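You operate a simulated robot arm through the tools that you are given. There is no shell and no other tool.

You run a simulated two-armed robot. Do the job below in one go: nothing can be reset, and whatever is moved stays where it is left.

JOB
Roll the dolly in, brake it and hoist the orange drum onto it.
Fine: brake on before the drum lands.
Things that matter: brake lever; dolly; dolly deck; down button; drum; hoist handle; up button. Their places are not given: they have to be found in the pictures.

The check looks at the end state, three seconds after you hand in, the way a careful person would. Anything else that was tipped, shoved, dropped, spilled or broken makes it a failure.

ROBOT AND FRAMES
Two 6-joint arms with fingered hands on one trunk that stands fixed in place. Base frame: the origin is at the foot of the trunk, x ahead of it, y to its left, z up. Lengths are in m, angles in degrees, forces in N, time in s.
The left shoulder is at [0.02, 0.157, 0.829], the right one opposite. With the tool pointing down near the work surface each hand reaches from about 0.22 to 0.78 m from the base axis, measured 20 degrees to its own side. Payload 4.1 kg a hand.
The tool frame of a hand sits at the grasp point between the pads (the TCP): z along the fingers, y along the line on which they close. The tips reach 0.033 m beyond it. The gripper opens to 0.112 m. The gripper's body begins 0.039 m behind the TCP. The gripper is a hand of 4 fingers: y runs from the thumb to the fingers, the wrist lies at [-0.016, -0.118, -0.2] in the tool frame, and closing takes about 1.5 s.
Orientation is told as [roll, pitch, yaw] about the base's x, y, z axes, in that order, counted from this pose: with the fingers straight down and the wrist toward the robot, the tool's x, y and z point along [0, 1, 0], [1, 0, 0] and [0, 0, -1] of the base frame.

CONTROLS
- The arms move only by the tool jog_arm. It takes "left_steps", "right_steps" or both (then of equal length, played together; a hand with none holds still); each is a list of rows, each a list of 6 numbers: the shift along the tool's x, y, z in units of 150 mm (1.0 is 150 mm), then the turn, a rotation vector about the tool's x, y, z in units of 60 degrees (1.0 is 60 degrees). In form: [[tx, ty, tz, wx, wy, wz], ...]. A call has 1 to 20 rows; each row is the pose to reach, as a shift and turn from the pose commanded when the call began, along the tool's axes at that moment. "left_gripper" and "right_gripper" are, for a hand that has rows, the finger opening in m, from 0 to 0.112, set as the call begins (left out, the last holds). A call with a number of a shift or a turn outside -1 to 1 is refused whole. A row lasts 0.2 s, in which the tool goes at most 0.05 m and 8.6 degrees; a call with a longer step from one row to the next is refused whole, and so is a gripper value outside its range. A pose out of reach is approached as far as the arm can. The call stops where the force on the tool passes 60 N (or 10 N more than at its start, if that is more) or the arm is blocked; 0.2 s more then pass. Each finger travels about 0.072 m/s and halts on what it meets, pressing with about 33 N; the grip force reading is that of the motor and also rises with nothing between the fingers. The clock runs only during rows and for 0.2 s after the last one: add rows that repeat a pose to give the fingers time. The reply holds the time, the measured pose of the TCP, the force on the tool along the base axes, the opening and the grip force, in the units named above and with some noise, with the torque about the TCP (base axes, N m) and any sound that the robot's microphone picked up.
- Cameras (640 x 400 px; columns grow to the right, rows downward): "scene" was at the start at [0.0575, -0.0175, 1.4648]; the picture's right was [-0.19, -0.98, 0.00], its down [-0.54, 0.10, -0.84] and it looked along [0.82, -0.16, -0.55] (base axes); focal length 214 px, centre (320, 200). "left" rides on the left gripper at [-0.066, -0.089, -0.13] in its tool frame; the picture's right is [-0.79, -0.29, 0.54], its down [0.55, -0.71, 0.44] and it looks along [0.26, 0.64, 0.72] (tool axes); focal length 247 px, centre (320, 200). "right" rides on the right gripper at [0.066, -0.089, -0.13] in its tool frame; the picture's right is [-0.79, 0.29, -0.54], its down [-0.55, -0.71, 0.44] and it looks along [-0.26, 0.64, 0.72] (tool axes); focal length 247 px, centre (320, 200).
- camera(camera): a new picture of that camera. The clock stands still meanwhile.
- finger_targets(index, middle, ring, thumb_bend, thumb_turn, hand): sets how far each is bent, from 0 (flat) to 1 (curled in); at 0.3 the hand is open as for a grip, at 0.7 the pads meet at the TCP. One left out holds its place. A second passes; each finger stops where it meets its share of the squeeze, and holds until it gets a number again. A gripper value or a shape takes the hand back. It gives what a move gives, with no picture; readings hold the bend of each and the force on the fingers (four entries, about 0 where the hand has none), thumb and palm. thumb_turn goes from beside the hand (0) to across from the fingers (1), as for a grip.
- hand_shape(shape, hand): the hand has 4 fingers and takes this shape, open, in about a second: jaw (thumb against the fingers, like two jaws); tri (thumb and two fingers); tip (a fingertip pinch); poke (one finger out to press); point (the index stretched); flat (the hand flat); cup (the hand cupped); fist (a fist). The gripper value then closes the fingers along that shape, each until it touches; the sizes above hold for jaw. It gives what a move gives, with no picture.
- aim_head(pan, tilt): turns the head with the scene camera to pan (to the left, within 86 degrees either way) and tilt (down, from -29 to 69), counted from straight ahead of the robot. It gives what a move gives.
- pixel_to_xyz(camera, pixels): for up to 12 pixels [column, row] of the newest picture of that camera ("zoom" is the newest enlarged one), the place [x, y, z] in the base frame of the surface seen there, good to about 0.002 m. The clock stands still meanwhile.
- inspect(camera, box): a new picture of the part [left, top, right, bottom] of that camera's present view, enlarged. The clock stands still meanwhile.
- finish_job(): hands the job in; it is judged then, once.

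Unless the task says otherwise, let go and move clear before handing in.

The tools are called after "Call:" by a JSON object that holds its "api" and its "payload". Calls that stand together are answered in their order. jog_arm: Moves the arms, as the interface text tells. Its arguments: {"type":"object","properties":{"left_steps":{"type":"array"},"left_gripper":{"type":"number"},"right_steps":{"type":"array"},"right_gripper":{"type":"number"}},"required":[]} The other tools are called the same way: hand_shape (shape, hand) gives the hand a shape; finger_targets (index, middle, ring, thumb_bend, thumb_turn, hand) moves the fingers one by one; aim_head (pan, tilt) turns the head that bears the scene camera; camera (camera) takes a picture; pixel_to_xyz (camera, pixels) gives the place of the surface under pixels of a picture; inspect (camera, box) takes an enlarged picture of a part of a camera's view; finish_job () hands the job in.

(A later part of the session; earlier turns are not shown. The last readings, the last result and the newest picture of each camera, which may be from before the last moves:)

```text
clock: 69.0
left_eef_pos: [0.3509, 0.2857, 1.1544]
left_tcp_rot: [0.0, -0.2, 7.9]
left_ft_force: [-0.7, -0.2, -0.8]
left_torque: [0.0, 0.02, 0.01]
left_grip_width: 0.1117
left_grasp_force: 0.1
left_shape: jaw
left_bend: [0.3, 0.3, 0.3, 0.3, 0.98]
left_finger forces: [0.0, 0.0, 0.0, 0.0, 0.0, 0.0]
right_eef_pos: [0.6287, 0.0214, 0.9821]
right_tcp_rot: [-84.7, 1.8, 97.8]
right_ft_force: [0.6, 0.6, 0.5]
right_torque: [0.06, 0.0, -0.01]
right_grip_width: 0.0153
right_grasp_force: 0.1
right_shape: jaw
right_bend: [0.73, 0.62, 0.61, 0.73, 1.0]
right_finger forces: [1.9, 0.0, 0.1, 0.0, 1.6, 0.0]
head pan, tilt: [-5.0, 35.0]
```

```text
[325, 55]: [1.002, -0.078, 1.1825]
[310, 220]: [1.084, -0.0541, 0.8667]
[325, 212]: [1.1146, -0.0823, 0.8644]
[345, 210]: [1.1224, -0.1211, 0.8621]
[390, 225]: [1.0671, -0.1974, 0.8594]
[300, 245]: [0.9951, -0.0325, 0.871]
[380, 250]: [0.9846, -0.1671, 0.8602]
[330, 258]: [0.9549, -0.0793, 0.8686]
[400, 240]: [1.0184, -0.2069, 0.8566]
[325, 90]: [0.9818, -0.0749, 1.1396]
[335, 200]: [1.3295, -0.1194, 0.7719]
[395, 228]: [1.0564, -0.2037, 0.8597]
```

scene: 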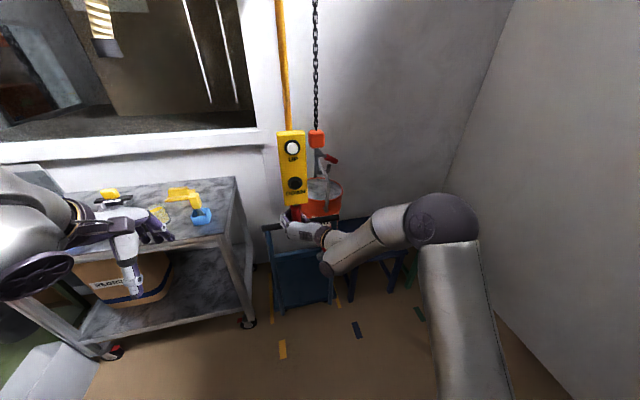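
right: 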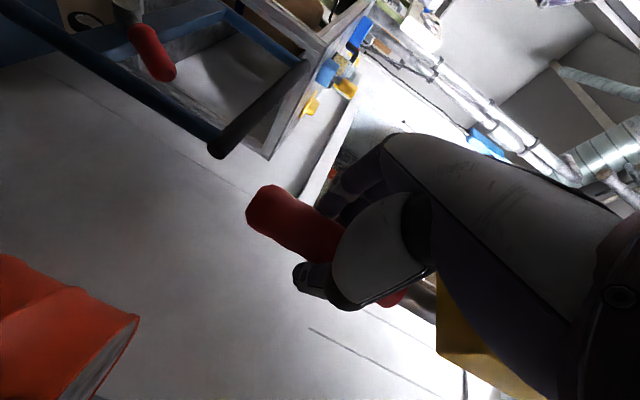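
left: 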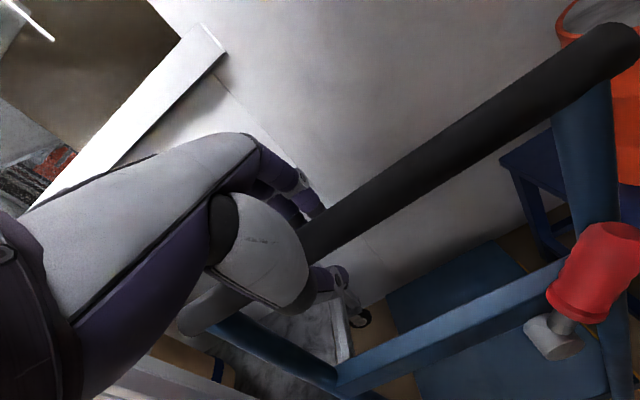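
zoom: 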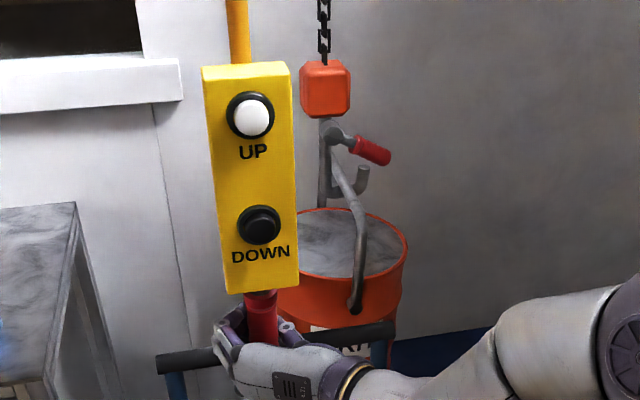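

The drum hangs steady, slightly tilted, with its base around v≈-0.225. It needs about 13 cm more to the left to sit at the deck centre (v≈-0.096). I'll move slowly.

Call:
{"api": "jog_arm", "payload": {"right_steps": [[0, 0.03, 0, 0, 0, 0], [0, 0.08, 0, 0, 0, 0], [-0.005, 0.16, 0.001, 0, 0, 0], [-0.01, 0.25, 0.002, 0, 0, 0], [-0.013, 0.34, 0.003, 0, 0, 0], [-0.017, 0.43, 0.004, 0, 0, 0], [-0.02, 0.52, 0.005, 0, 0, 0], [-0.024, 0.61, 0.006, 0, 0, 0], [-0.028, 0.7, 0.007, 0, 0, 0], [-0.03, 0.78, 0.008, 0, 0, 0], [-0.03, 0.83, 0.008, 0, 0, 0], [-0.03, 0.86, 0.008, 0, 0, 0], [-0.03, 0.867, 0.008, 0, 0, 0], [-0.03, 0.867, 0.008, 0, 0, 0]]}}

Call:
{"api": "camera", "payload": {"camera": "scene"}}

Call:
{"api": "inspect", "payload": {"camera": "scene", "box": [220, 110, 360, 260]}}

```text
clock: 72.0
left_eef_pos: [0.3505, 0.2846, 1.1539]
left_tcp_rot: [0.0, 0.0, 7.8]
left_ft_force: [-0.1, -0.6, 0.1]
left_torque: [-0.04, 0.03, 0.04]
left_grip_width: 0.1118
left_grasp_force: 0.0
left_shape: jaw
left_bend: [0.3, 0.3, 0.3, 0.3, 0.98]
left_finger forces: [0.1, 0.0, 0.1, 0.0, 0.0, 0.0]
right_eef_pos: [0.6125, 0.1522, 0.9821]
right_tcp_rot: [-84.7, 1.8, 97.7]
right_ft_force: [-1.1, -1.3, 0.6]
right_torque: [-0.01, -0.01, 0.01]
right_grip_width: 0.0151
right_grasp_force: 0.0
right_shape: jaw
right_bend: [0.73, 0.62, 0.61, 0.73, 1.0]
right_finger forces: [0.7, 0.0, 0.0, 0.0, 1.8, 0.0]
head pan, tilt: [-5.0, 35.0]
```

```text
taken
```

scene: 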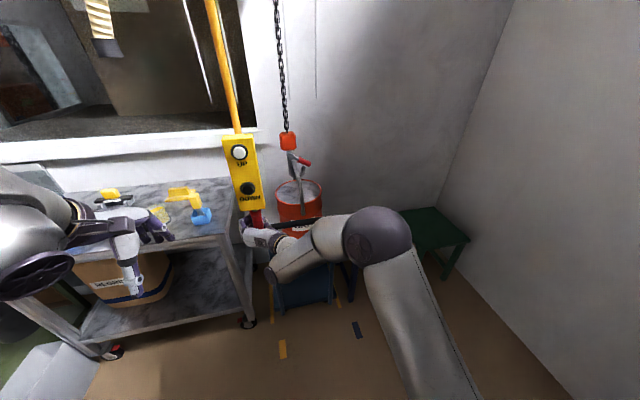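

```text
2.67 times, centred on (290, 185) of scene
```

zoom: 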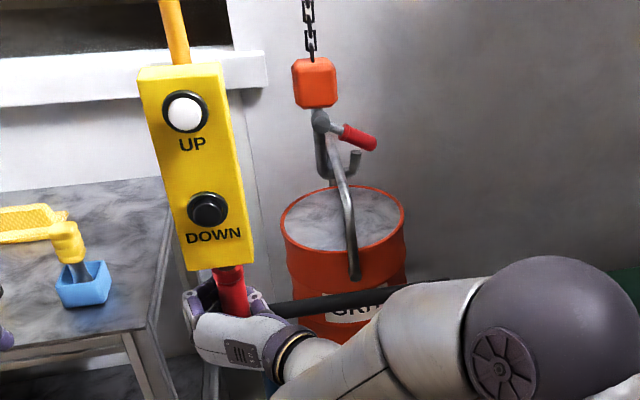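

Call:
{"api": "pixel_to_xyz", "payload": {"camera": "zoom", "pixels": [[284, 222], [402, 212], [345, 188], [325, 248], [300, 200], [390, 197], [300, 243], [375, 245], [312, 40], [312, 85], [285, 260], [405, 260]]}}

Call:
{"api": "aim_head", "payload": {"pan": -5, "tilt": 50}}

Call:
{"api": "camera", "payload": {"camera": "scene"}}

Call:
{"api": "inspect", "payload": {"camera": "scene", "box": [220, 70, 380, 250]}}

```text
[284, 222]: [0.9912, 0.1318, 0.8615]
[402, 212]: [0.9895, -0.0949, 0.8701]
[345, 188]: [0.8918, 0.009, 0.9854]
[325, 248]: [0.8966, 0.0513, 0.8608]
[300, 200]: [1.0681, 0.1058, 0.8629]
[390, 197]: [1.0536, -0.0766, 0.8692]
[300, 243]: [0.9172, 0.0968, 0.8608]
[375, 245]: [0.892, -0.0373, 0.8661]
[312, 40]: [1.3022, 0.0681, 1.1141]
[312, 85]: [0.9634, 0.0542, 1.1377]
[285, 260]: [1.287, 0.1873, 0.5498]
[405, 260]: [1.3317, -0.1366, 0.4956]
```

```text
clock: 72.7
left_eef_pos: [0.3505, 0.2858, 1.1542]
left_tcp_rot: [0.0, -0.1, 7.9]
left_ft_force: [-0.3, 0.3, -0.4]
left_torque: [0.02, -0.02, -0.01]
left_grip_width: 0.1116
left_grasp_force: 0.1
left_shape: jaw
left_bend: [0.3, 0.3, 0.3, 0.3, 0.98]
left_finger forces: [0.0, 0.0, 0.1, 0.0, 0.1, 0.1]
right_eef_pos: [0.6126, 0.1517, 0.9826]
right_tcp_rot: [-84.7, 1.7, 97.8]
right_ft_force: [-0.7, -1.4, 0.8]
right_torque: [0.02, -0.03, -0.03]
right_grip_width: 0.0157
right_grasp_force: 0.2
right_shape: jaw
right_bend: [0.73, 0.62, 0.61, 0.73, 1.0]
right_finger forces: [0.7, 0.0, 0.0, 0.0, 1.8, 0.0]
head pan, tilt: [-5.0, 50.0]
```

```text
taken
```

scene: 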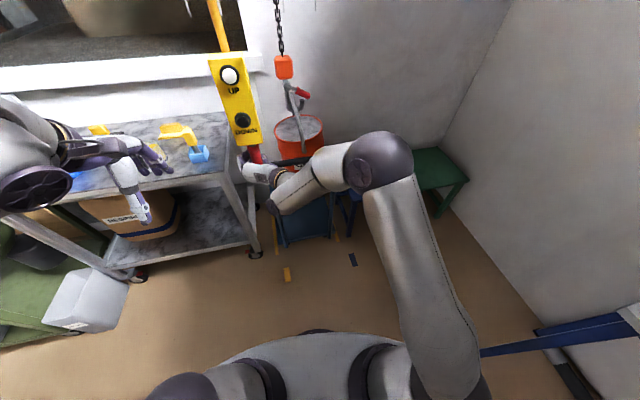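

```text
2.22 times, centred on (300, 160) of scene
```

zoom: 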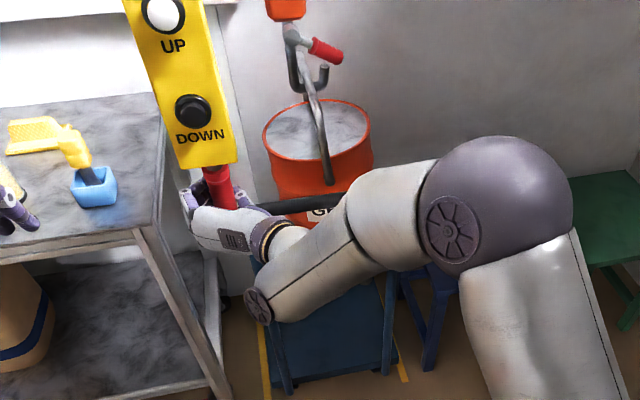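

The drum now hangs with its centre near v≈-0.12 (deck centre -0.096). I'll nudge 2.2 cm more left and let it settle.

Call:
{"api": "jog_arm", "payload": {"right_steps": [[0, 0.02, 0, 0, 0, 0], [0, 0.05, 0, 0, 0, 0], [0, 0.08, 0, 0, 0, 0], [0, 0.11, 0, 0, 0, 0], [0, 0.13, 0, 0, 0, 0], [0, 0.147, 0, 0, 0, 0], [0, 0.147, 0, 0, 0, 0], [0, 0.147, 0, 0, 0, 0], [0, 0.147, 0, 0, 0, 0], [0, 0.147, 0, 0, 0, 0], [0, 0.147, 0, 0, 0, 0], [0, 0.147, 0, 0, 0, 0]]}}

Call:
{"api": "inspect", "payload": {"camera": "scene", "box": [220, 50, 360, 200]}}

```text
clock: 75.3
left_eef_pos: [0.3517, 0.2852, 1.1553]
left_tcp_rot: [0.0, -0.2, 7.8]
left_ft_force: [0.3, -0.7, -0.3]
left_torque: [-0.03, -0.01, 0.02]
left_grip_width: 0.1117
left_grasp_force: 0.1
left_shape: jaw
left_bend: [0.3, 0.3, 0.3, 0.3, 0.98]
left_finger forces: [0.0, 0.1, 0.0, 0.0, 0.0, 0.0]
right_eef_pos: [0.6088, 0.1729, 0.9805]
right_tcp_rot: [-84.7, 1.7, 97.9]
right_ft_force: [0.9, -2.4, 1.8]
right_torque: [-0.01, 0.0, 0.0]
right_grip_width: 0.0154
right_grasp_force: 0.2
right_shape: jaw
right_bend: [0.73, 0.62, 0.61, 0.72, 1.0]
right_finger forces: [0.0, 0.1, 0.0, 0.0, 2.6, 0.1]
head pan, tilt: [-5.0, 50.0]
```

```text
2.67 times, centred on (290, 125) of scene
```

zoom: 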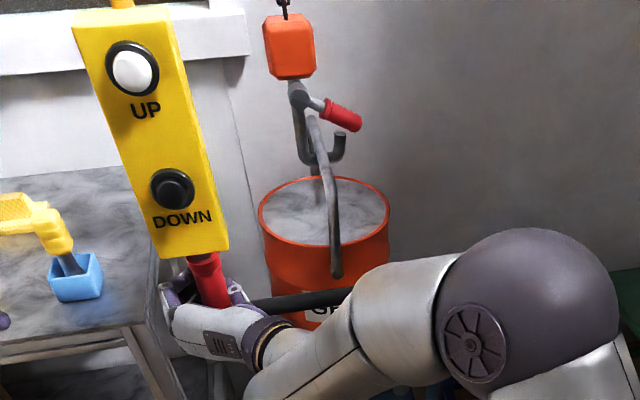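

Call:
{"api": "pixel_to_xyz", "payload": {"camera": "zoom", "pixels": [[260, 213], [388, 207], [300, 182], [365, 184], [310, 243], [280, 235], [360, 237], [290, 45], [285, 8], [345, 180]]}}

Call:
{"api": "pixel_to_xyz", "payload": {"camera": "scene", "pixels": [[287, 232], [330, 228], [300, 225], [283, 243], [332, 238], [340, 238]]}}

```text
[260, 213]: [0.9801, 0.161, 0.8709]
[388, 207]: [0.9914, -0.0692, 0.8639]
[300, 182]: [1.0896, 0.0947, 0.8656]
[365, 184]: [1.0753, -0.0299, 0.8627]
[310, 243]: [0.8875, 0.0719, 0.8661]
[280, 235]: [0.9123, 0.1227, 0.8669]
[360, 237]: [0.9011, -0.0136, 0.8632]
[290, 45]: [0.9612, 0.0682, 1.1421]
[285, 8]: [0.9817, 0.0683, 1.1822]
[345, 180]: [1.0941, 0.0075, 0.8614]
```

```text
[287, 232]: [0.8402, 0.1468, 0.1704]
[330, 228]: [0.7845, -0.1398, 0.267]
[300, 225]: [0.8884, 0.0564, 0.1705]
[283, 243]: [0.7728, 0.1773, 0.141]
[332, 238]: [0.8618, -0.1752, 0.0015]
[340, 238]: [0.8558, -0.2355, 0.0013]
```

The drum settles at about u 0.988, v -0.085 — close to the deck centre (0.988, -0.096). I'll keep holding the handle with the right hand and press DOWN with the left; first check the right arm's location for clearance and set the left hand to poke.

Call:
{"api": "camera", "payload": {"camera": "scene"}}

Call:
{"api": "pixel_to_xyz", "payload": {"camera": "scene", "pixels": [[375, 165], [330, 165], [300, 185], [272, 205], [265, 175], [255, 170], [240, 108], [255, 115], [290, 200], [380, 140], [230, 62], [60, 160]]}}

Call:
{"api": "hand_shape", "payload": {"shape": "poke", "hand": "left"}}

```text
taken
```

scene: 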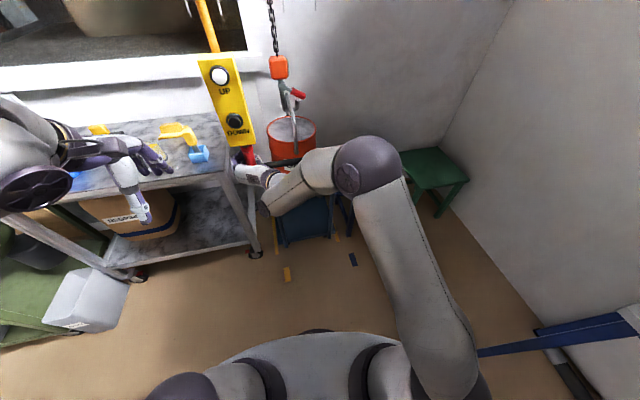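

```text
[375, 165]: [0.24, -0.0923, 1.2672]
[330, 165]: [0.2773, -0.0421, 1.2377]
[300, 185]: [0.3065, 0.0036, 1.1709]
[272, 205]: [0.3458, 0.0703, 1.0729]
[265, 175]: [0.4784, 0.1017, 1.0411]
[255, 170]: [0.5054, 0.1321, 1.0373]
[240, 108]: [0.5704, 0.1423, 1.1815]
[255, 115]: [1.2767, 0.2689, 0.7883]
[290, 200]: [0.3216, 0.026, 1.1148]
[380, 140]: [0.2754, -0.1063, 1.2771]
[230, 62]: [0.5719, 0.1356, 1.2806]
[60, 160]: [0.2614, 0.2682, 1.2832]
```

```text
clock: 76.2
left_eef_pos: [0.3501, 0.285, 1.1543]
left_tcp_rot: [-0.1, -0.1, 7.8]
left_ft_force: [1.0, -0.7, -0.1]
left_torque: [-0.03, -0.04, 0.0]
left_grip_width: 0.0
left_grasp_force: 0.1
left_shape: poke
left_bend: [0.7, 0.7, 0.99, 1.0, 1.0]
left_finger forces: [0.0, 0.0, 0.1, 0.0, 0.0, 0.0]
right_eef_pos: [0.6099, 0.1725, 0.9812]
right_tcp_rot: [-84.7, 1.7, 97.9]
right_ft_force: [1.4, -1.5, 0.5]
right_torque: [-0.03, 0.0, -0.03]
right_grip_width: 0.0158
right_grasp_force: 0.0
right_shape: jaw
right_bend: [0.73, 0.62, 0.61, 0.72, 1.0]
right_finger forces: [0.0, 0.1, 0.1, 0.0, 2.5, 0.1]
head pan, tilt: [-5.0, 50.0]
```

The two arms would be crowded around the pendant, and pressing UP earlier didn't move the trolley, so I'll release the handle, back the right hand straight out, and then press DOWN with the left hand.

Call:
{"api": "jog_arm", "payload": {"right_steps": [[0, 0, 0, 0, 0, 0], [0, 0, 0, 0, 0, 0], [0, 0, 0, 0, 0, 0], [0, 0, 0, 0, 0, 0], [0, 0, 0, 0, 0, 0], [0, 0, 0, 0, 0, 0], [0, 0, 0, 0, 0, 0], [0.01, 0, -0.15, 0, 0, 0], [0.02, 0, -0.35, 0, 0, 0], [0.03, 0, -0.6, 0, 0, 0], [0.04, 0, -0.85, 0, 0, 0], [0.05, 0, -1.0, 0, 0, 0]], "right_gripper": 0.112}}

Call:
{"api": "camera", "payload": {"camera": "scene"}}

```text
clock: 78.8
left_eef_pos: [0.3508, 0.2866, 1.1556]
left_tcp_rot: [0.0, -0.1, 7.8]
left_ft_force: [0.1, 0.2, 0.3]
left_torque: [0.04, 0.03, 0.01]
left_grip_width: 0.0
left_grasp_force: 0.0
left_shape: poke
left_bend: [0.7, 0.7, 0.99, 1.0, 1.0]
left_finger forces: [0.1, 0.0, 0.0, 0.0, 0.0, 0.1]
right_eef_pos: [0.4597, 0.1539, 0.9882]
right_tcp_rot: [-84.6, 1.7, 97.8]
right_ft_force: [-0.4, -0.2, -0.1]
right_torque: [0.0, 0.02, 0.01]
right_grip_width: 0.1116
right_grasp_force: 0.0
right_shape: jaw
right_bend: [0.3, 0.3, 0.3, 0.3, 0.98]
right_finger forces: [0.0, 0.1, 0.0, 0.0, 0.1, 0.0]
head pan, tilt: [-5.0, 50.0]
```

```text
taken
```

scene: 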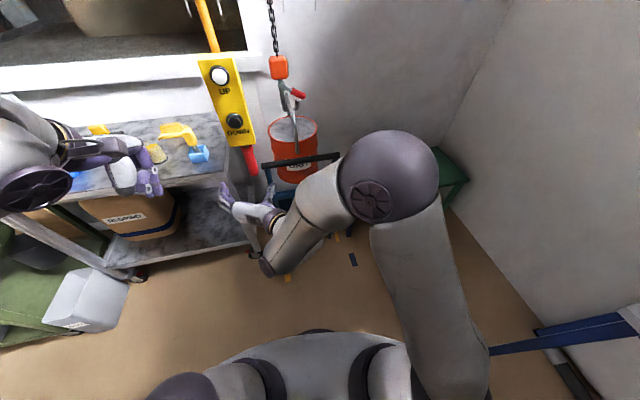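

The handle is free and the hand is clear. I'll move the right arm off to the right.

Call:
{"api": "jog_arm", "payload": {"right_steps": [[0, -0.25, -0.02, 0, 0, 0], [0, -0.5, -0.05, 0, 0, 0], [0, -0.75, -0.08, 0, 0, 0], [0, -1.0, -0.1, 0, 0, 0]]}}

Call:
{"api": "jog_arm", "payload": {"right_steps": [[0, -0.25, 0, 0, 0, 0], [0, -0.5, 0, 0, 0, 0], [0, -0.75, 0, 0, 0, 0], [0, -1.0, 0, 0, 0, 0]]}}

Call:
{"api": "camera", "payload": {"camera": "scene"}}

Call:
{"api": "inspect", "payload": {"camera": "scene", "box": [180, 30, 360, 240]}}

```text
clock: 79.8
left_eef_pos: [0.3497, 0.2863, 1.1548]
left_tcp_rot: [0.1, -0.1, 7.8]
left_ft_force: [0.4, 0.1, 0.4]
left_torque: [-0.03, 0.02, -0.03]
left_grip_width: 0.0
left_grasp_force: 0.0
left_shape: poke
left_bend: [0.7, 0.7, 0.99, 1.0, 1.0]
left_finger forces: [0.0, 0.0, 0.1, 0.1, 0.0, 0.0]
right_eef_pos: [0.4749, 0.0066, 0.9967]
right_tcp_rot: [-84.6, 1.8, 97.9]
right_ft_force: [0.0, 0.1, -0.4]
right_torque: [-0.01, -0.03, -0.02]
right_grip_width: 0.1118
right_grasp_force: 0.0
right_shape: jaw
right_bend: [0.3, 0.3, 0.3, 0.3, 0.98]
right_finger forces: [0.0, 0.0, 0.0, 0.0, 0.0, 0.0]
right hand out of reach, approached as far as the arm can: row 4
head pan, tilt: [-5.0, 50.0]
```

```text
clock: 80.8
left_eef_pos: [0.3501, 0.2858, 1.1548]
left_tcp_rot: [-0.1, 0.1, 7.7]
left_ft_force: [0.3, 0.5, -0.2]
left_torque: [-0.04, -0.01, 0.01]
left_grip_width: 0.0
left_grasp_force: 0.1
left_shape: poke
left_bend: [0.7, 0.7, 0.99, 1.0, 1.0]
left_finger forces: [0.0, 0.0, 0.0, 0.0, 0.1, 0.0]
right_eef_pos: [0.505, -0.1425, 1.0034]
right_tcp_rot: [-84.7, 1.7, 97.9]
right_ft_force: [-0.1, 0.3, -0.5]
right_torque: [-0.01, 0.02, 0.03]
right_grip_width: 0.1115
right_grasp_force: 0.1
right_shape: jaw
right_bend: [0.3, 0.3, 0.3, 0.3, 0.98]
right_finger forces: [0.1, 0.0, 0.1, 0.0, 0.1, 0.0]
right hand out of reach, approached as far as the arm can: row 1, 2, 3, 4
head pan, tilt: [-5.0, 50.0]
```

```text
taken
```

scene: 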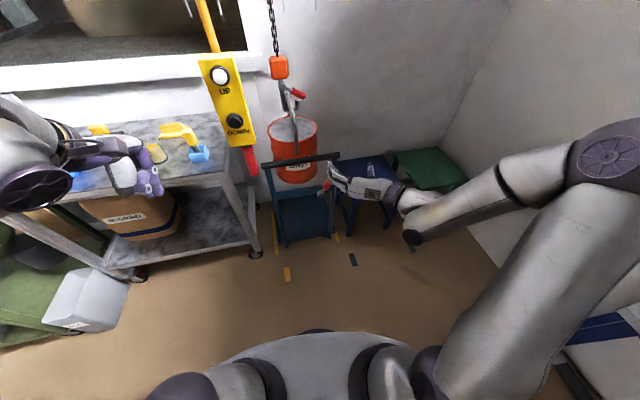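

```text
1.90 times, centred on (270, 135) of scene
```

zoom: 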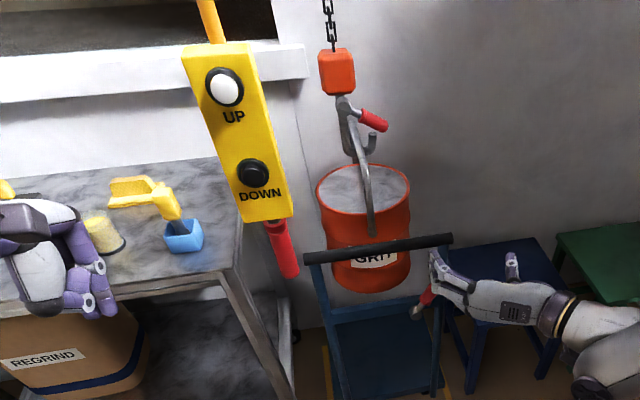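

The right arm is clear and the drum hangs above the deck. Now I'll bring the left poking hand toward the DOWN button, tilting in steps to test reach.

Call:
{"api": "jog_arm", "payload": {"left_steps": [[-0.13, 0.03, 0, -0.1, 0, 0], [-0.26, 0.06, 0, -0.2, 0, 0], [-0.4, 0.1, -0.02, -0.3, 0, 0], [-0.53, 0.13, -0.04, -0.4, 0, 0], [-0.67, 0.17, -0.06, -0.5, 0, 0], [-0.8, 0.2, -0.08, -0.6, 0, 0]]}}

Call:
{"api": "camera", "payload": {"camera": "left"}}

```text
clock: 82.2
left_eef_pos: [0.398, 0.1697, 1.1691]
left_tcp_rot: [0.0, -36.0, 7.8]
left_ft_force: [-0.6, -1.3, -0.4]
left_torque: [0.01, 0.02, -0.02]
left_grip_width: 0.0002
left_grasp_force: 0.0
left_shape: poke
left_bend: [0.7, 0.7, 0.99, 1.0, 1.0]
left_finger forces: [0.0, 0.1, 0.0, 0.1, 0.0, 0.0]
right_eef_pos: [0.5046, -0.1425, 1.0039]
right_tcp_rot: [-84.7, 1.7, 97.9]
right_ft_force: [-0.8, 0.1, 1.1]
right_torque: [-0.02, 0.0, 0.03]
right_grip_width: 0.1116
right_grasp_force: 0.0
right_shape: jaw
right_bend: [0.3, 0.3, 0.3, 0.3, 0.98]
right_finger forces: [0.0, 0.0, 0.1, 0.0, 0.0, 0.0]
head pan, tilt: [-5.0, 50.0]
```

```text
taken
```

left: 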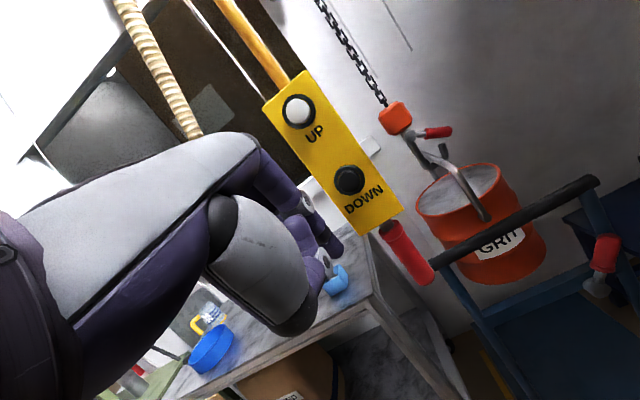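

Tilt 36° is reachable here. From the left view I'll read the DOWN button (349,179), UP (298,110) and fingertip locations.

Call:
{"api": "pixel_to_xyz", "payload": {"camera": "left", "pixels": [[349, 179], [298, 110], [385, 200], [320, 230], [410, 260], [330, 245], [340, 250]]}}

Call:
{"api": "jog_arm", "payload": {"left_steps": [[0, 0, 0, -0.113, 0, 0], [0, 0, 0, -0.227, 0, 0], [0, 0, 0, -0.34, 0, 0], [0, 0, 0, -0.453, 0, 0], [0, 0, 0, -0.567, 0, 0]]}}

Call:
{"api": "camera", "payload": {"camera": "left"}}

```text
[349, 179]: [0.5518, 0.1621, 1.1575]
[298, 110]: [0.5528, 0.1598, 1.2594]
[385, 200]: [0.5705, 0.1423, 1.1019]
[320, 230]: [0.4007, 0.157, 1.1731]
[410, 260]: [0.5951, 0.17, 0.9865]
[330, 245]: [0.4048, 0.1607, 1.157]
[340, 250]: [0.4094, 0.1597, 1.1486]
```

```text
clock: 83.4
left_eef_pos: [0.4597, 0.1734, 1.2216]
left_tcp_rot: [-0.3, -70.1, 8.2]
left_ft_force: [-0.3, -0.4, 0.8]
left_torque: [0.0, 0.0, -0.02]
left_grip_width: 0.0
left_grasp_force: 0.0
left_shape: poke
left_bend: [0.7, 0.7, 0.99, 1.0, 1.0]
left_finger forces: [0.0, 0.0, 0.1, 0.1, 0.0, 0.1]
left hand out of reach, approached as far as the arm can: row 1, 2, 3, 4, 5
right_eef_pos: [0.5044, -0.1428, 1.0036]
right_tcp_rot: [-84.7, 1.8, 97.9]
right_ft_force: [-0.6, -0.2, 0.7]
right_torque: [-0.03, 0.01, 0.02]
right_grip_width: 0.1115
right_grasp_force: 0.0
right_shape: jaw
right_bend: [0.3, 0.3, 0.3, 0.3, 0.98]
right_finger forces: [0.0, 0.0, 0.0, 0.0, 0.1, 0.0]
head pan, tilt: [-5.0, 50.0]
```

```text
taken
```

left: 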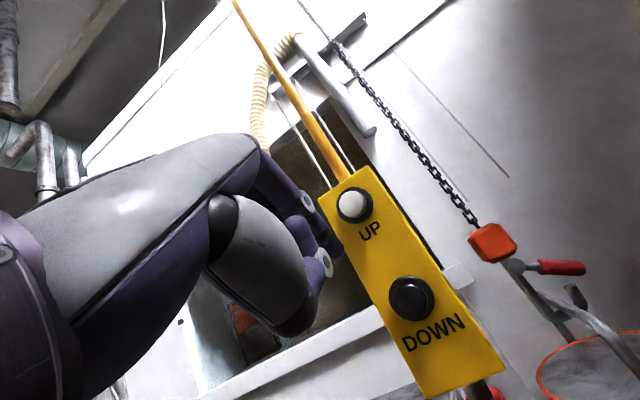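

At 70° tilt the hand is held a bit high (z 1.22). DOWN is at (0.552,0.162,1.158). I'll move toward a point just in front of it and see if the height becomes reachable further out.

Call:
{"api": "jog_arm", "payload": {"left_steps": [[-0.04, -0.06, 0.07, 0, 0, 0], [-0.08, -0.12, 0.14, 0, 0, 0], [-0.12, -0.18, 0.21, 0, 0, 0], [-0.16, -0.24, 0.28, 0, 0, 0]]}}

Call:
{"api": "camera", "payload": {"camera": "left"}}

```text
clock: 84.4
left_eef_pos: [0.4883, 0.1469, 1.1746]
left_tcp_rot: [-0.3, -69.9, 8.4]
left_ft_force: [-0.5, -0.1, 0.3]
left_torque: [-0.02, -0.01, -0.05]
left_grip_width: 0.0001
left_grasp_force: 0.0
left_shape: poke
left_bend: [0.7, 0.7, 0.99, 1.0, 1.0]
left_finger forces: [0.1, 0.1, 0.0, 0.1, 0.1, 0.0]
left hand out of reach, approached as far as the arm can: row 2, 3, 4
right_eef_pos: [0.5041, -0.1433, 1.0037]
right_tcp_rot: [-84.7, 1.8, 97.9]
right_ft_force: [0.0, -0.1, 0.9]
right_torque: [0.02, 0.0, -0.02]
right_grip_width: 0.1117
right_grasp_force: 0.0
right_shape: jaw
right_bend: [0.3, 0.3, 0.3, 0.3, 0.98]
right_finger forces: [0.0, 0.0, 0.1, 0.0, 0.1, 0.1]
head pan, tilt: [-5.0, 50.0]
```

```text
taken
```

left: 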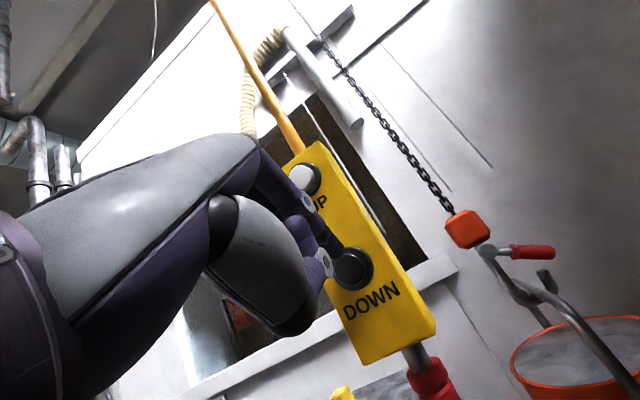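

Now level with DOWN (z 1.175). I'll measure the fingertip and button from this view.

Call:
{"api": "inspect", "payload": {"camera": "left", "box": [280, 140, 440, 340]}}

Call:
{"api": "pixel_to_xyz", "payload": {"camera": "left", "pixels": [[354, 268], [331, 240], [335, 245], [338, 247], [326, 265], [330, 235], [322, 255], [305, 178]]}}

Call:
{"api": "inspect", "payload": {"camera": "scene", "box": [160, 30, 300, 190]}}

```text
2.00 times, centred on (360, 240) of left
```

zoom: 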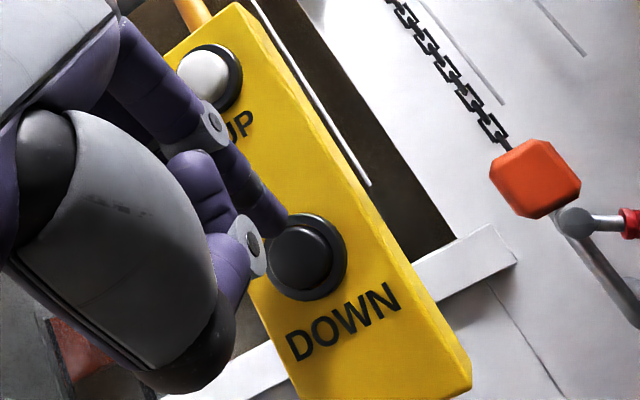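

```text
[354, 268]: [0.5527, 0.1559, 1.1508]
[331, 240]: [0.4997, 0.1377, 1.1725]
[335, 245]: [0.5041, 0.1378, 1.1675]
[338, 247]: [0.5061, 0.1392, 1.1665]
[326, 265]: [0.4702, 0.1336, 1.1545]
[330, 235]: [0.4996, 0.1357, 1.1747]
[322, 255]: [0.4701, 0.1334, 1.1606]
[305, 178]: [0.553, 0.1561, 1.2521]
```

```text
2.50 times, centred on (230, 110) of scene
```

zoom: 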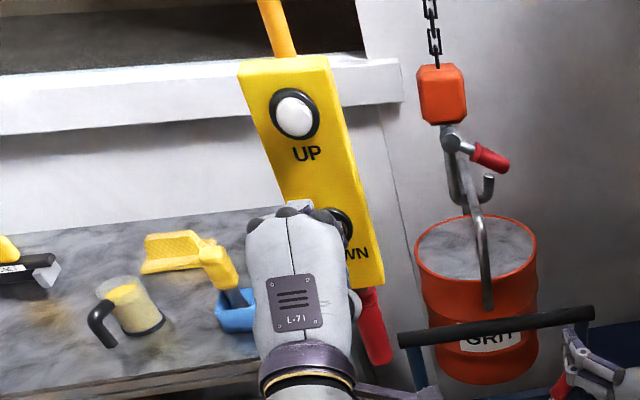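

Fingertip ≈ (u 0.518, v 0.079, z 1.163) versus DOWN (0.569, 0.083, 1.155). I'll advance 3 cm with a small correction.

Call:
{"api": "jog_arm", "payload": {"left_steps": [[0.01, 0.006, 0.05, 0, 0, 0], [0.02, 0.012, 0.1, 0, 0, 0], [0.027, 0.018, 0.15, 0, 0, 0], [0.027, 0.025, 0.204, 0, 0, 0]]}}

Call:
{"api": "camera", "payload": {"camera": "left"}}

Call:
{"api": "inspect", "payload": {"camera": "left", "box": [260, 120, 420, 320]}}

```text
clock: 85.4
left_eef_pos: [0.5143, 0.1418, 1.1726]
left_tcp_rot: [-0.3, -69.7, 8.5]
left_ft_force: [0.5, 0.5, 1.0]
left_torque: [-0.01, 0.05, 0.0]
left_grip_width: 0.0005
left_grasp_force: 0.0
left_shape: poke
left_bend: [0.7, 0.7, 0.99, 1.0, 1.0]
left_finger forces: [0.0, 0.0, 0.0, 0.0, 0.0, 0.1]
left hand out of reach, approached as far as the arm can: row 1, 2, 3, 4
right_eef_pos: [0.5047, -0.1433, 1.0027]
right_tcp_rot: [-84.7, 1.7, 98.0]
right_ft_force: [-0.3, 0.3, -0.4]
right_torque: [0.04, 0.0, -0.02]
right_grip_width: 0.1117
right_grasp_force: 0.0
right_shape: jaw
right_bend: [0.3, 0.3, 0.3, 0.3, 0.98]
right_finger forces: [0.1, 0.1, 0.1, 0.0, 0.0, 0.1]
head pan, tilt: [-5.0, 50.0]
```

```text
taken
```

left: 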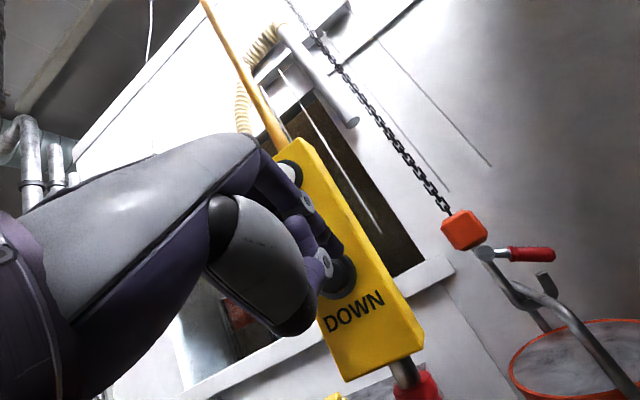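

```text
2.00 times, centred on (340, 220) of left
```

zoom: 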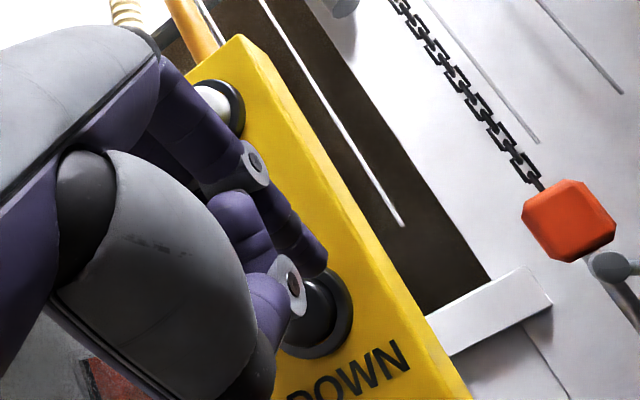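

The tip drifted about 1 cm right of the button centre. I'll shift left and slightly down before pressing.

Call:
{"api": "jog_arm", "payload": {"left_steps": [[0.05, -0.03, -0.01, 0, 0, 0], [0.1, -0.05, -0.01, 0, 0, 0], [0.1, -0.05, -0.01, 0, 0, 0]]}}

Call:
{"api": "inspect", "payload": {"camera": "left", "box": [260, 120, 420, 320]}}

Call:
{"api": "inspect", "payload": {"camera": "scene", "box": [160, 30, 300, 190]}}

```text
clock: 86.2
left_eef_pos: [0.5071, 0.1418, 1.1742]
left_tcp_rot: [-0.2, -69.9, 8.4]
left_ft_force: [-0.2, 0.5, -0.1]
left_torque: [0.01, 0.01, -0.03]
left_grip_width: 0.0003
left_grasp_force: 0.1
left_shape: poke
left_bend: [0.7, 0.7, 0.99, 1.0, 1.0]
left_finger forces: [0.1, 0.0, 0.0, 0.0, 0.0, 0.0]
left hand out of reach, approached as far as the arm can: row 1, 2, 3
right_eef_pos: [0.505, -0.1438, 1.0032]
right_tcp_rot: [-84.7, 1.7, 97.9]
right_ft_force: [0.4, 0.0, 0.9]
right_torque: [-0.02, 0.03, 0.0]
right_grip_width: 0.1119
right_grasp_force: 0.0
right_shape: jaw
right_bend: [0.3, 0.3, 0.3, 0.3, 0.98]
right_finger forces: [0.0, 0.1, 0.1, 0.1, 0.1, 0.1]
head pan, tilt: [-5.0, 50.0]
```

```text
2.00 times, centred on (340, 220) of left
```

zoom: 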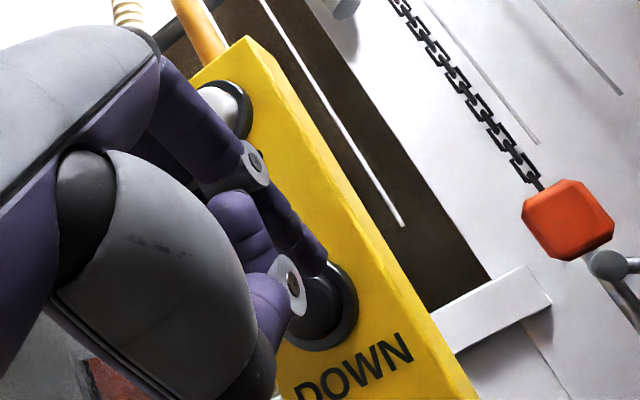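

```text
2.50 times, centred on (230, 110) of scene
```

zoom: 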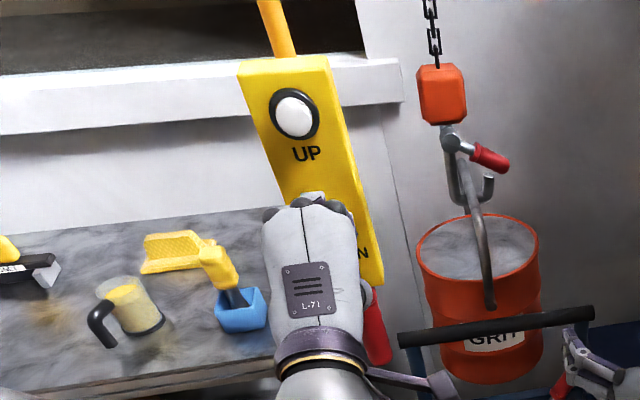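

The arm is too folded to shift left at 70° tilt. I'll reduce the tilt to 50°, which frees the wrist, while backing off slightly and shifting left.

Call:
{"api": "jog_arm", "payload": {"left_steps": [[0.03, -0.015, -0.04, 0.11, 0, 0], [0.06, -0.03, -0.08, 0.22, 0, 0], [0.08, -0.046, -0.125, 0.333, 0, 0], [0.08, -0.046, -0.125, 0.333, 0, 0]]}}

Call:
{"api": "inspect", "payload": {"camera": "left", "box": [260, 120, 420, 320]}}

Call:
{"api": "camera", "payload": {"camera": "left"}}

```text
clock: 87.2
left_eef_pos: [0.4848, 0.1503, 1.1724]
left_tcp_rot: [0.0, -50.0, 7.8]
left_ft_force: [0.0, 0.3, -0.4]
left_torque: [0.02, -0.02, 0.0]
left_grip_width: 0.0003
left_grasp_force: 0.1
left_shape: poke
left_bend: [0.7, 0.7, 0.99, 1.0, 1.0]
left_finger forces: [0.1, 0.0, 0.0, 0.1, 0.1, 0.0]
right_eef_pos: [0.5047, -0.1429, 1.0042]
right_tcp_rot: [-84.7, 1.6, 97.8]
right_ft_force: [0.9, -0.2, -0.5]
right_torque: [0.02, -0.01, 0.0]
right_grip_width: 0.1117
right_grasp_force: 0.0
right_shape: jaw
right_bend: [0.3, 0.3, 0.3, 0.3, 0.98]
right_finger forces: [0.0, 0.0, 0.0, 0.1, 0.0, 0.1]
head pan, tilt: [-5.0, 50.0]
```

```text
2.00 times, centred on (340, 220) of left
```

zoom: 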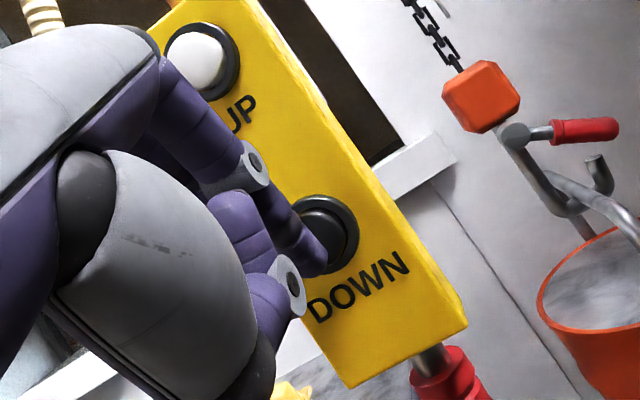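

```text
taken
```

left: 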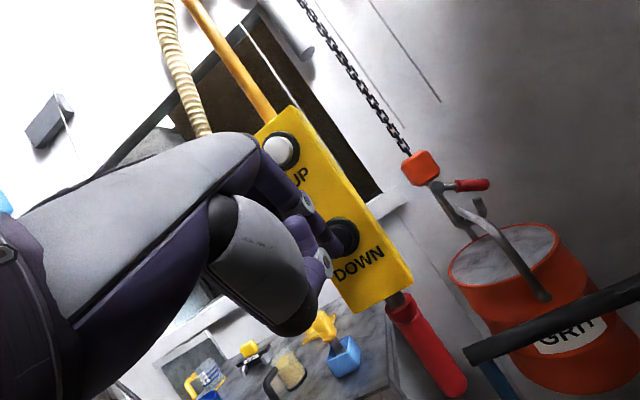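

Now reachable without complaint: TCP at v≈0.0835, z 1.172. I'll measure the tip and DOWN again.

Call:
{"api": "pixel_to_xyz", "payload": {"camera": "left", "pixels": [[345, 235], [350, 240], [335, 252], [338, 256], [332, 245], [280, 150], [340, 258], [325, 270]]}}

Call:
{"api": "pixel_to_xyz", "payload": {"camera": "left", "pixels": [[450, 265], [558, 240], [500, 225], [480, 285], [530, 290], [405, 130], [555, 280], [600, 330]]}}

```text
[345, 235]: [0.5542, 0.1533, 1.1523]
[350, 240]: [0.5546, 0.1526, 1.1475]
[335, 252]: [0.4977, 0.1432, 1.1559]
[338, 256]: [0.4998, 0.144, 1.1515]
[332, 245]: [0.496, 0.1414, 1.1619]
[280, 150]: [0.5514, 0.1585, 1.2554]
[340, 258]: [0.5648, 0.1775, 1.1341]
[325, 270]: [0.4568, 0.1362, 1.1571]
```

```text
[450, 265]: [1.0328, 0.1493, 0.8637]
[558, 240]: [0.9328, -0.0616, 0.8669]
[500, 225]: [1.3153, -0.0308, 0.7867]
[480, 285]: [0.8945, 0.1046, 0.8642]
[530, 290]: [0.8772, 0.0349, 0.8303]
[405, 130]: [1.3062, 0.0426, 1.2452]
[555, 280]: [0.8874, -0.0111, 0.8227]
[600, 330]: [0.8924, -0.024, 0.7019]
```

Tip and DOWN are aligned (v≈0.084, z≈1.152 vs 0.083, 1.155). I'll advance 4 cm.

Call:
{"api": "jog_arm", "payload": {"left_steps": [[0, 0.05, 0.05, 0, 0, 0], [0, 0.1, 0.1, 0, 0, 0], [0, 0.14, 0.15, 0, 0, 0], [0, 0.186, 0.191, 0, 0, 0]]}}

Call:
{"api": "inspect", "payload": {"camera": "left", "box": [260, 120, 420, 320]}}

Call:
{"api": "inspect", "payload": {"camera": "scene", "box": [160, 30, 300, 190]}}

```text
clock: 88.2
left_eef_pos: [0.525, 0.1558, 1.1767]
left_tcp_rot: [-0.1, -50.1, 7.8]
left_ft_force: [0.0, 0.3, 0.9]
left_torque: [0.02, 0.0, -0.01]
left_grip_width: 0.0
left_grasp_force: 0.0
left_shape: poke
left_bend: [0.7, 0.7, 0.99, 1.0, 1.0]
left_finger forces: [0.0, 0.0, 0.0, 0.0, 0.0, 0.0]
right_eef_pos: [0.5047, -0.1421, 1.003]
right_tcp_rot: [-84.7, 1.7, 97.8]
right_ft_force: [0.1, 1.2, -0.5]
right_torque: [-0.04, 0.0, 0.01]
right_grip_width: 0.1119
right_grasp_force: 0.1
right_shape: jaw
right_bend: [0.3, 0.3, 0.3, 0.3, 0.98]
right_finger forces: [0.0, 0.0, 0.1, 0.1, 0.0, 0.0]
head pan, tilt: [-5.0, 50.0]
```

```text
2.00 times, centred on (340, 220) of left
```

zoom: 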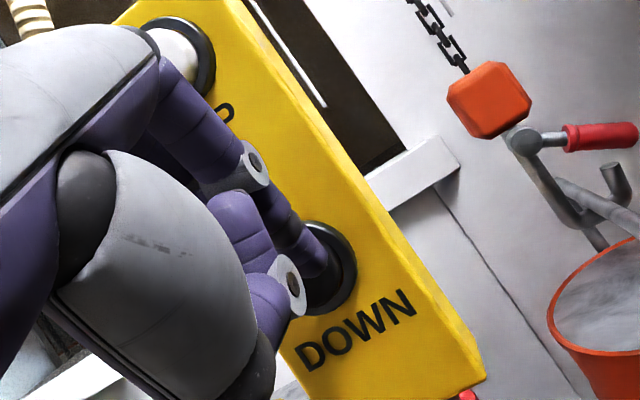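

```text
2.50 times, centred on (230, 110) of scene
```

zoom: 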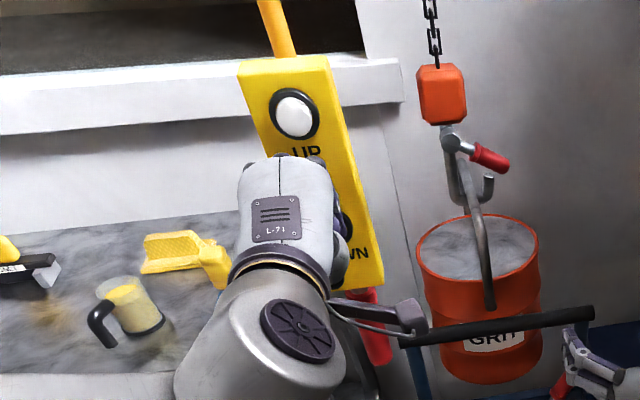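

Before lowering, I'll verify the drum's centre over the deck once more.

Call:
{"api": "pixel_to_xyz", "payload": {"camera": "zoom", "pixels": [[418, 250], [537, 245], [460, 218], [510, 220], [430, 272], [470, 279], [520, 270], [440, 90], [432, 40], [425, 330], [540, 320]]}}

Call:
{"api": "camera", "payload": {"camera": "right"}}

Call:
{"api": "camera", "payload": {"camera": "scene"}}

```text
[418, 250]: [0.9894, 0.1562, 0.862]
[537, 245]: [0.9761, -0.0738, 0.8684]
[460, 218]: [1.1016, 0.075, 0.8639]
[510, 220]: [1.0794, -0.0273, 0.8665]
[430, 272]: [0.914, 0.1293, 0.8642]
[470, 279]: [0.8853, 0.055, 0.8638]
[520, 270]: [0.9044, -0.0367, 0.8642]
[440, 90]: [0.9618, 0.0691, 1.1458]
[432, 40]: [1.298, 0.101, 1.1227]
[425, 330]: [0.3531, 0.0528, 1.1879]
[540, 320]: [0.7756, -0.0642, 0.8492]
```

```text
taken
```

right: 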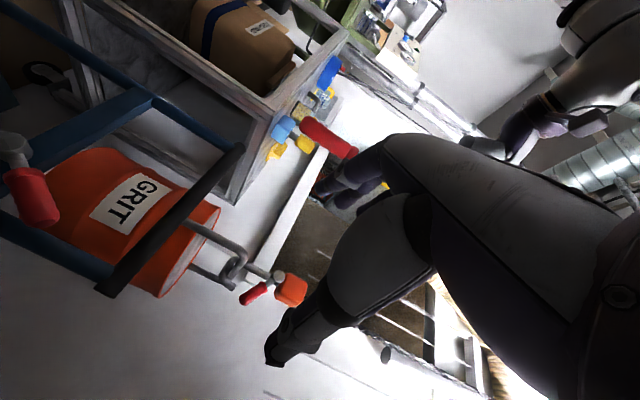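

```text
taken
```

scene: 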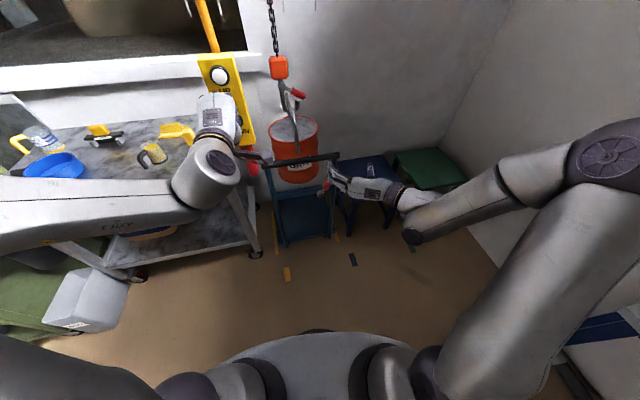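

The drum's centre is at u 0.989, v -0.092 — right over the deck centre. Now I'll press DOWN.

Call:
{"api": "jog_arm", "payload": {"left_steps": [[0, 0.014, 0.017, 0, 0, 0], [0, 0.028, 0.034, 0, 0, 0], [0, 0.043, 0.051, 0, 0, 0]]}}

Call:
{"api": "inspect", "payload": {"camera": "left", "box": [260, 120, 420, 320]}}

```text
clock: 89.0
left_eef_pos: [0.5347, 0.1571, 1.1754]
left_tcp_rot: [0.0, -50.2, 7.7]
left_ft_force: [-16.9, -0.6, 5.2]
left_torque: [-0.02, 0.21, 0.07]
left_grip_width: 0.0001
left_grasp_force: 0.0
left_shape: poke
left_bend: [0.7, 0.7, 0.99, 1.0, 1.0]
left_finger forces: [12.2, 5.3, 0.0, 0.0, 0.0, 0.0]
right_eef_pos: [0.5054, -0.142, 1.0045]
right_tcp_rot: [-84.8, 1.7, 97.9]
right_ft_force: [0.0, 0.6, 0.9]
right_torque: [0.0, -0.05, 0.0]
right_grip_width: 0.1118
right_grasp_force: 0.0
right_shape: jaw
right_bend: [0.3, 0.3, 0.3, 0.3, 0.98]
right_finger forces: [0.0, 0.0, 0.1, 0.1, 0.1, 0.0]
head pan, tilt: [-5.0, 50.0]
heard: click
```

```text
2.00 times, centred on (340, 220) of left
```

zoom: 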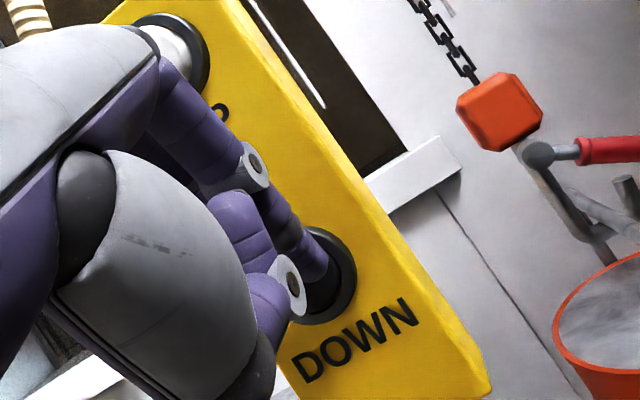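

Click—DOWN is pressed (~17 N). I'll hold for 2 s and check the descent.

Call:
{"api": "jog_arm", "payload": {"left_steps": [[0, 0.003, 0.004, 0, 0, 0], [0, 0.003, 0.004, 0, 0, 0], [0, 0.003, 0.004, 0, 0, 0], [0, 0.003, 0.004, 0, 0, 0], [0, 0.003, 0.004, 0, 0, 0], [0, 0.003, 0.004, 0, 0, 0], [0, 0.003, 0.004, 0, 0, 0], [0, 0.003, 0.004, 0, 0, 0]]}}

Call:
{"api": "inspect", "payload": {"camera": "scene", "box": [220, 50, 380, 230]}}

Call:
{"api": "pixel_to_xyz", "payload": {"camera": "zoom", "pixels": [[235, 120], [250, 175], [310, 170], [330, 175], [235, 145], [280, 155], [345, 180], [250, 190]]}}

```text
clock: 90.8
left_eef_pos: [0.5323, 0.1587, 1.1748]
left_tcp_rot: [0.0, -50.2, 7.8]
left_ft_force: [-26.8, -1.1, 7.9]
left_torque: [0.05, 0.28, 0.13]
left_grip_width: 0.0
left_grasp_force: 0.1
left_shape: poke
left_bend: [0.7, 0.7, 0.99, 1.0, 1.0]
left_finger forces: [17.0, 9.6, 0.0, 0.1, 0.0, 0.1]
right_eef_pos: [0.5034, -0.143, 1.0041]
right_tcp_rot: [-84.8, 1.7, 97.9]
right_ft_force: [0.1, -0.6, 0.3]
right_torque: [0.01, 0.03, 0.02]
right_grip_width: 0.1117
right_grasp_force: 0.0
right_shape: jaw
right_bend: [0.3, 0.3, 0.3, 0.3, 0.98]
right_finger forces: [0.0, 0.0, 0.0, 0.0, 0.0, 0.0]
head pan, tilt: [-5.0, 50.0]
```

```text
2.22 times, centred on (300, 140) of scene
```

zoom: 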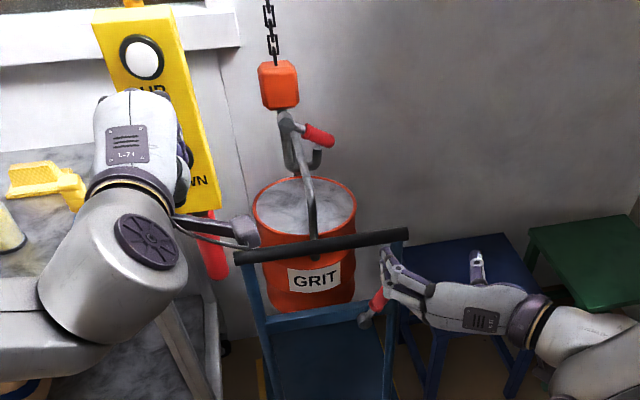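

```text
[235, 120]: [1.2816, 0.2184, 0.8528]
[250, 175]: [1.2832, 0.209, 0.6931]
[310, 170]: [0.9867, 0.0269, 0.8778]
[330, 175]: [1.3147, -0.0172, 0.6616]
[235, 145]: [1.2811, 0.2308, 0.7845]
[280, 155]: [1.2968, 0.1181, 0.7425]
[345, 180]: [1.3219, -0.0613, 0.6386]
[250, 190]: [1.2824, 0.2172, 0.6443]
```

Call:
{"api": "pixel_to_xyz", "payload": {"camera": "zoom", "pixels": [[257, 212], [353, 208], [290, 181], [340, 186], [275, 236], [330, 235], [280, 85], [320, 280], [270, 290], [340, 300]]}}

```text
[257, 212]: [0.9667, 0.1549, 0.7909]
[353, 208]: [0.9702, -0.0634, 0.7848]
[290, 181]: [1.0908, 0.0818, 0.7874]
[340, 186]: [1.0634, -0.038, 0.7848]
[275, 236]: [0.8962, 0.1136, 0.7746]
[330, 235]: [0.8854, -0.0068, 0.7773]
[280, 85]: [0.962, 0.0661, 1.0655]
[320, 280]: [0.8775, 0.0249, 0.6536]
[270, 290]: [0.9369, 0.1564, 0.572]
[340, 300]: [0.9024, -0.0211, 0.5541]
```

Descending at ~4 cm/s (rim now at 0.787, must reach ≈0.44). I'll hold another 4 s.

Call:
{"api": "jog_arm", "payload": {"left_steps": [[0, 0, 0, 0, 0, 0], [0, 0, 0, 0, 0, 0], [0, 0, 0, 0, 0, 0], [0, 0, 0, 0, 0, 0], [0, 0, 0, 0, 0, 0], [0, 0, 0, 0, 0, 0], [0, 0, 0, 0, 0, 0], [0, 0, 0, 0, 0, 0], [0, 0, 0, 0, 0, 0], [0, 0, 0, 0, 0, 0], [0, 0, 0, 0, 0, 0], [0, 0, 0, 0, 0, 0], [0, 0, 0, 0, 0, 0], [0, 0, 0, 0, 0, 0], [0, 0, 0, 0, 0, 0], [0, 0, 0, 0, 0, 0], [0, 0, 0, 0, 0, 0], [0, 0, 0, 0, 0, 0]]}}

Call:
{"api": "inspect", "payload": {"camera": "scene", "box": [220, 80, 380, 260]}}

Call:
{"api": "pixel_to_xyz", "payload": {"camera": "zoom", "pixels": [[280, 60], [300, 180], [260, 190], [350, 190], [280, 160], [330, 160], [300, 260], [320, 230]]}}

```text
clock: 94.6
left_eef_pos: [0.534, 0.1559, 1.175]
left_tcp_rot: [0.0, -50.3, 7.8]
left_ft_force: [-26.9, -3.2, 9.5]
left_torque: [0.02, 0.22, 0.1]
left_grip_width: 0.0003
left_grasp_force: 0.0
left_shape: poke
left_bend: [0.7, 0.7, 0.99, 1.0, 1.0]
left_finger forces: [17.1, 9.7, 0.0, 0.1, 0.1, 0.1]
right_eef_pos: [0.5041, -0.1433, 1.0048]
right_tcp_rot: [-84.8, 1.7, 97.8]
right_ft_force: [0.0, 0.2, 0.9]
right_torque: [0.0, 0.01, -0.03]
right_grip_width: 0.1116
right_grasp_force: 0.0
right_shape: jaw
right_bend: [0.3, 0.3, 0.3, 0.3, 0.98]
right_finger forces: [0.1, 0.1, 0.0, 0.1, 0.1, 0.1]
head pan, tilt: [-5.0, 50.0]
```

```text
2.22 times, centred on (300, 170) of scene
```

zoom: 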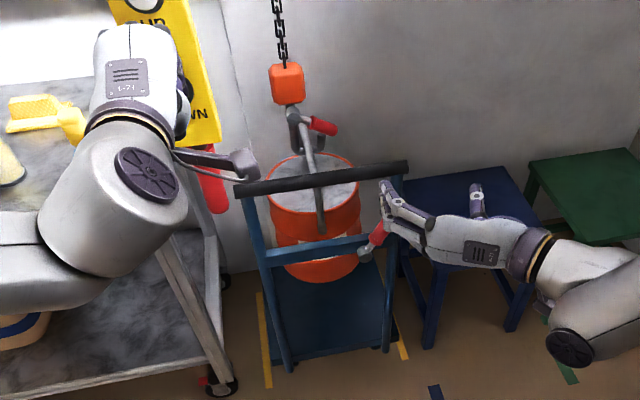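

```text
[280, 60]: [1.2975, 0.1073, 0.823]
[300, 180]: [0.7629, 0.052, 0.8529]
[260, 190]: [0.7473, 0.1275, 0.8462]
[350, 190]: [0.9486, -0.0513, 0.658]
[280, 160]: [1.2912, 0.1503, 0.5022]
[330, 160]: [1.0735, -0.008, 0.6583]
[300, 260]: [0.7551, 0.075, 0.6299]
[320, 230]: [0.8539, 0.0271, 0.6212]
```

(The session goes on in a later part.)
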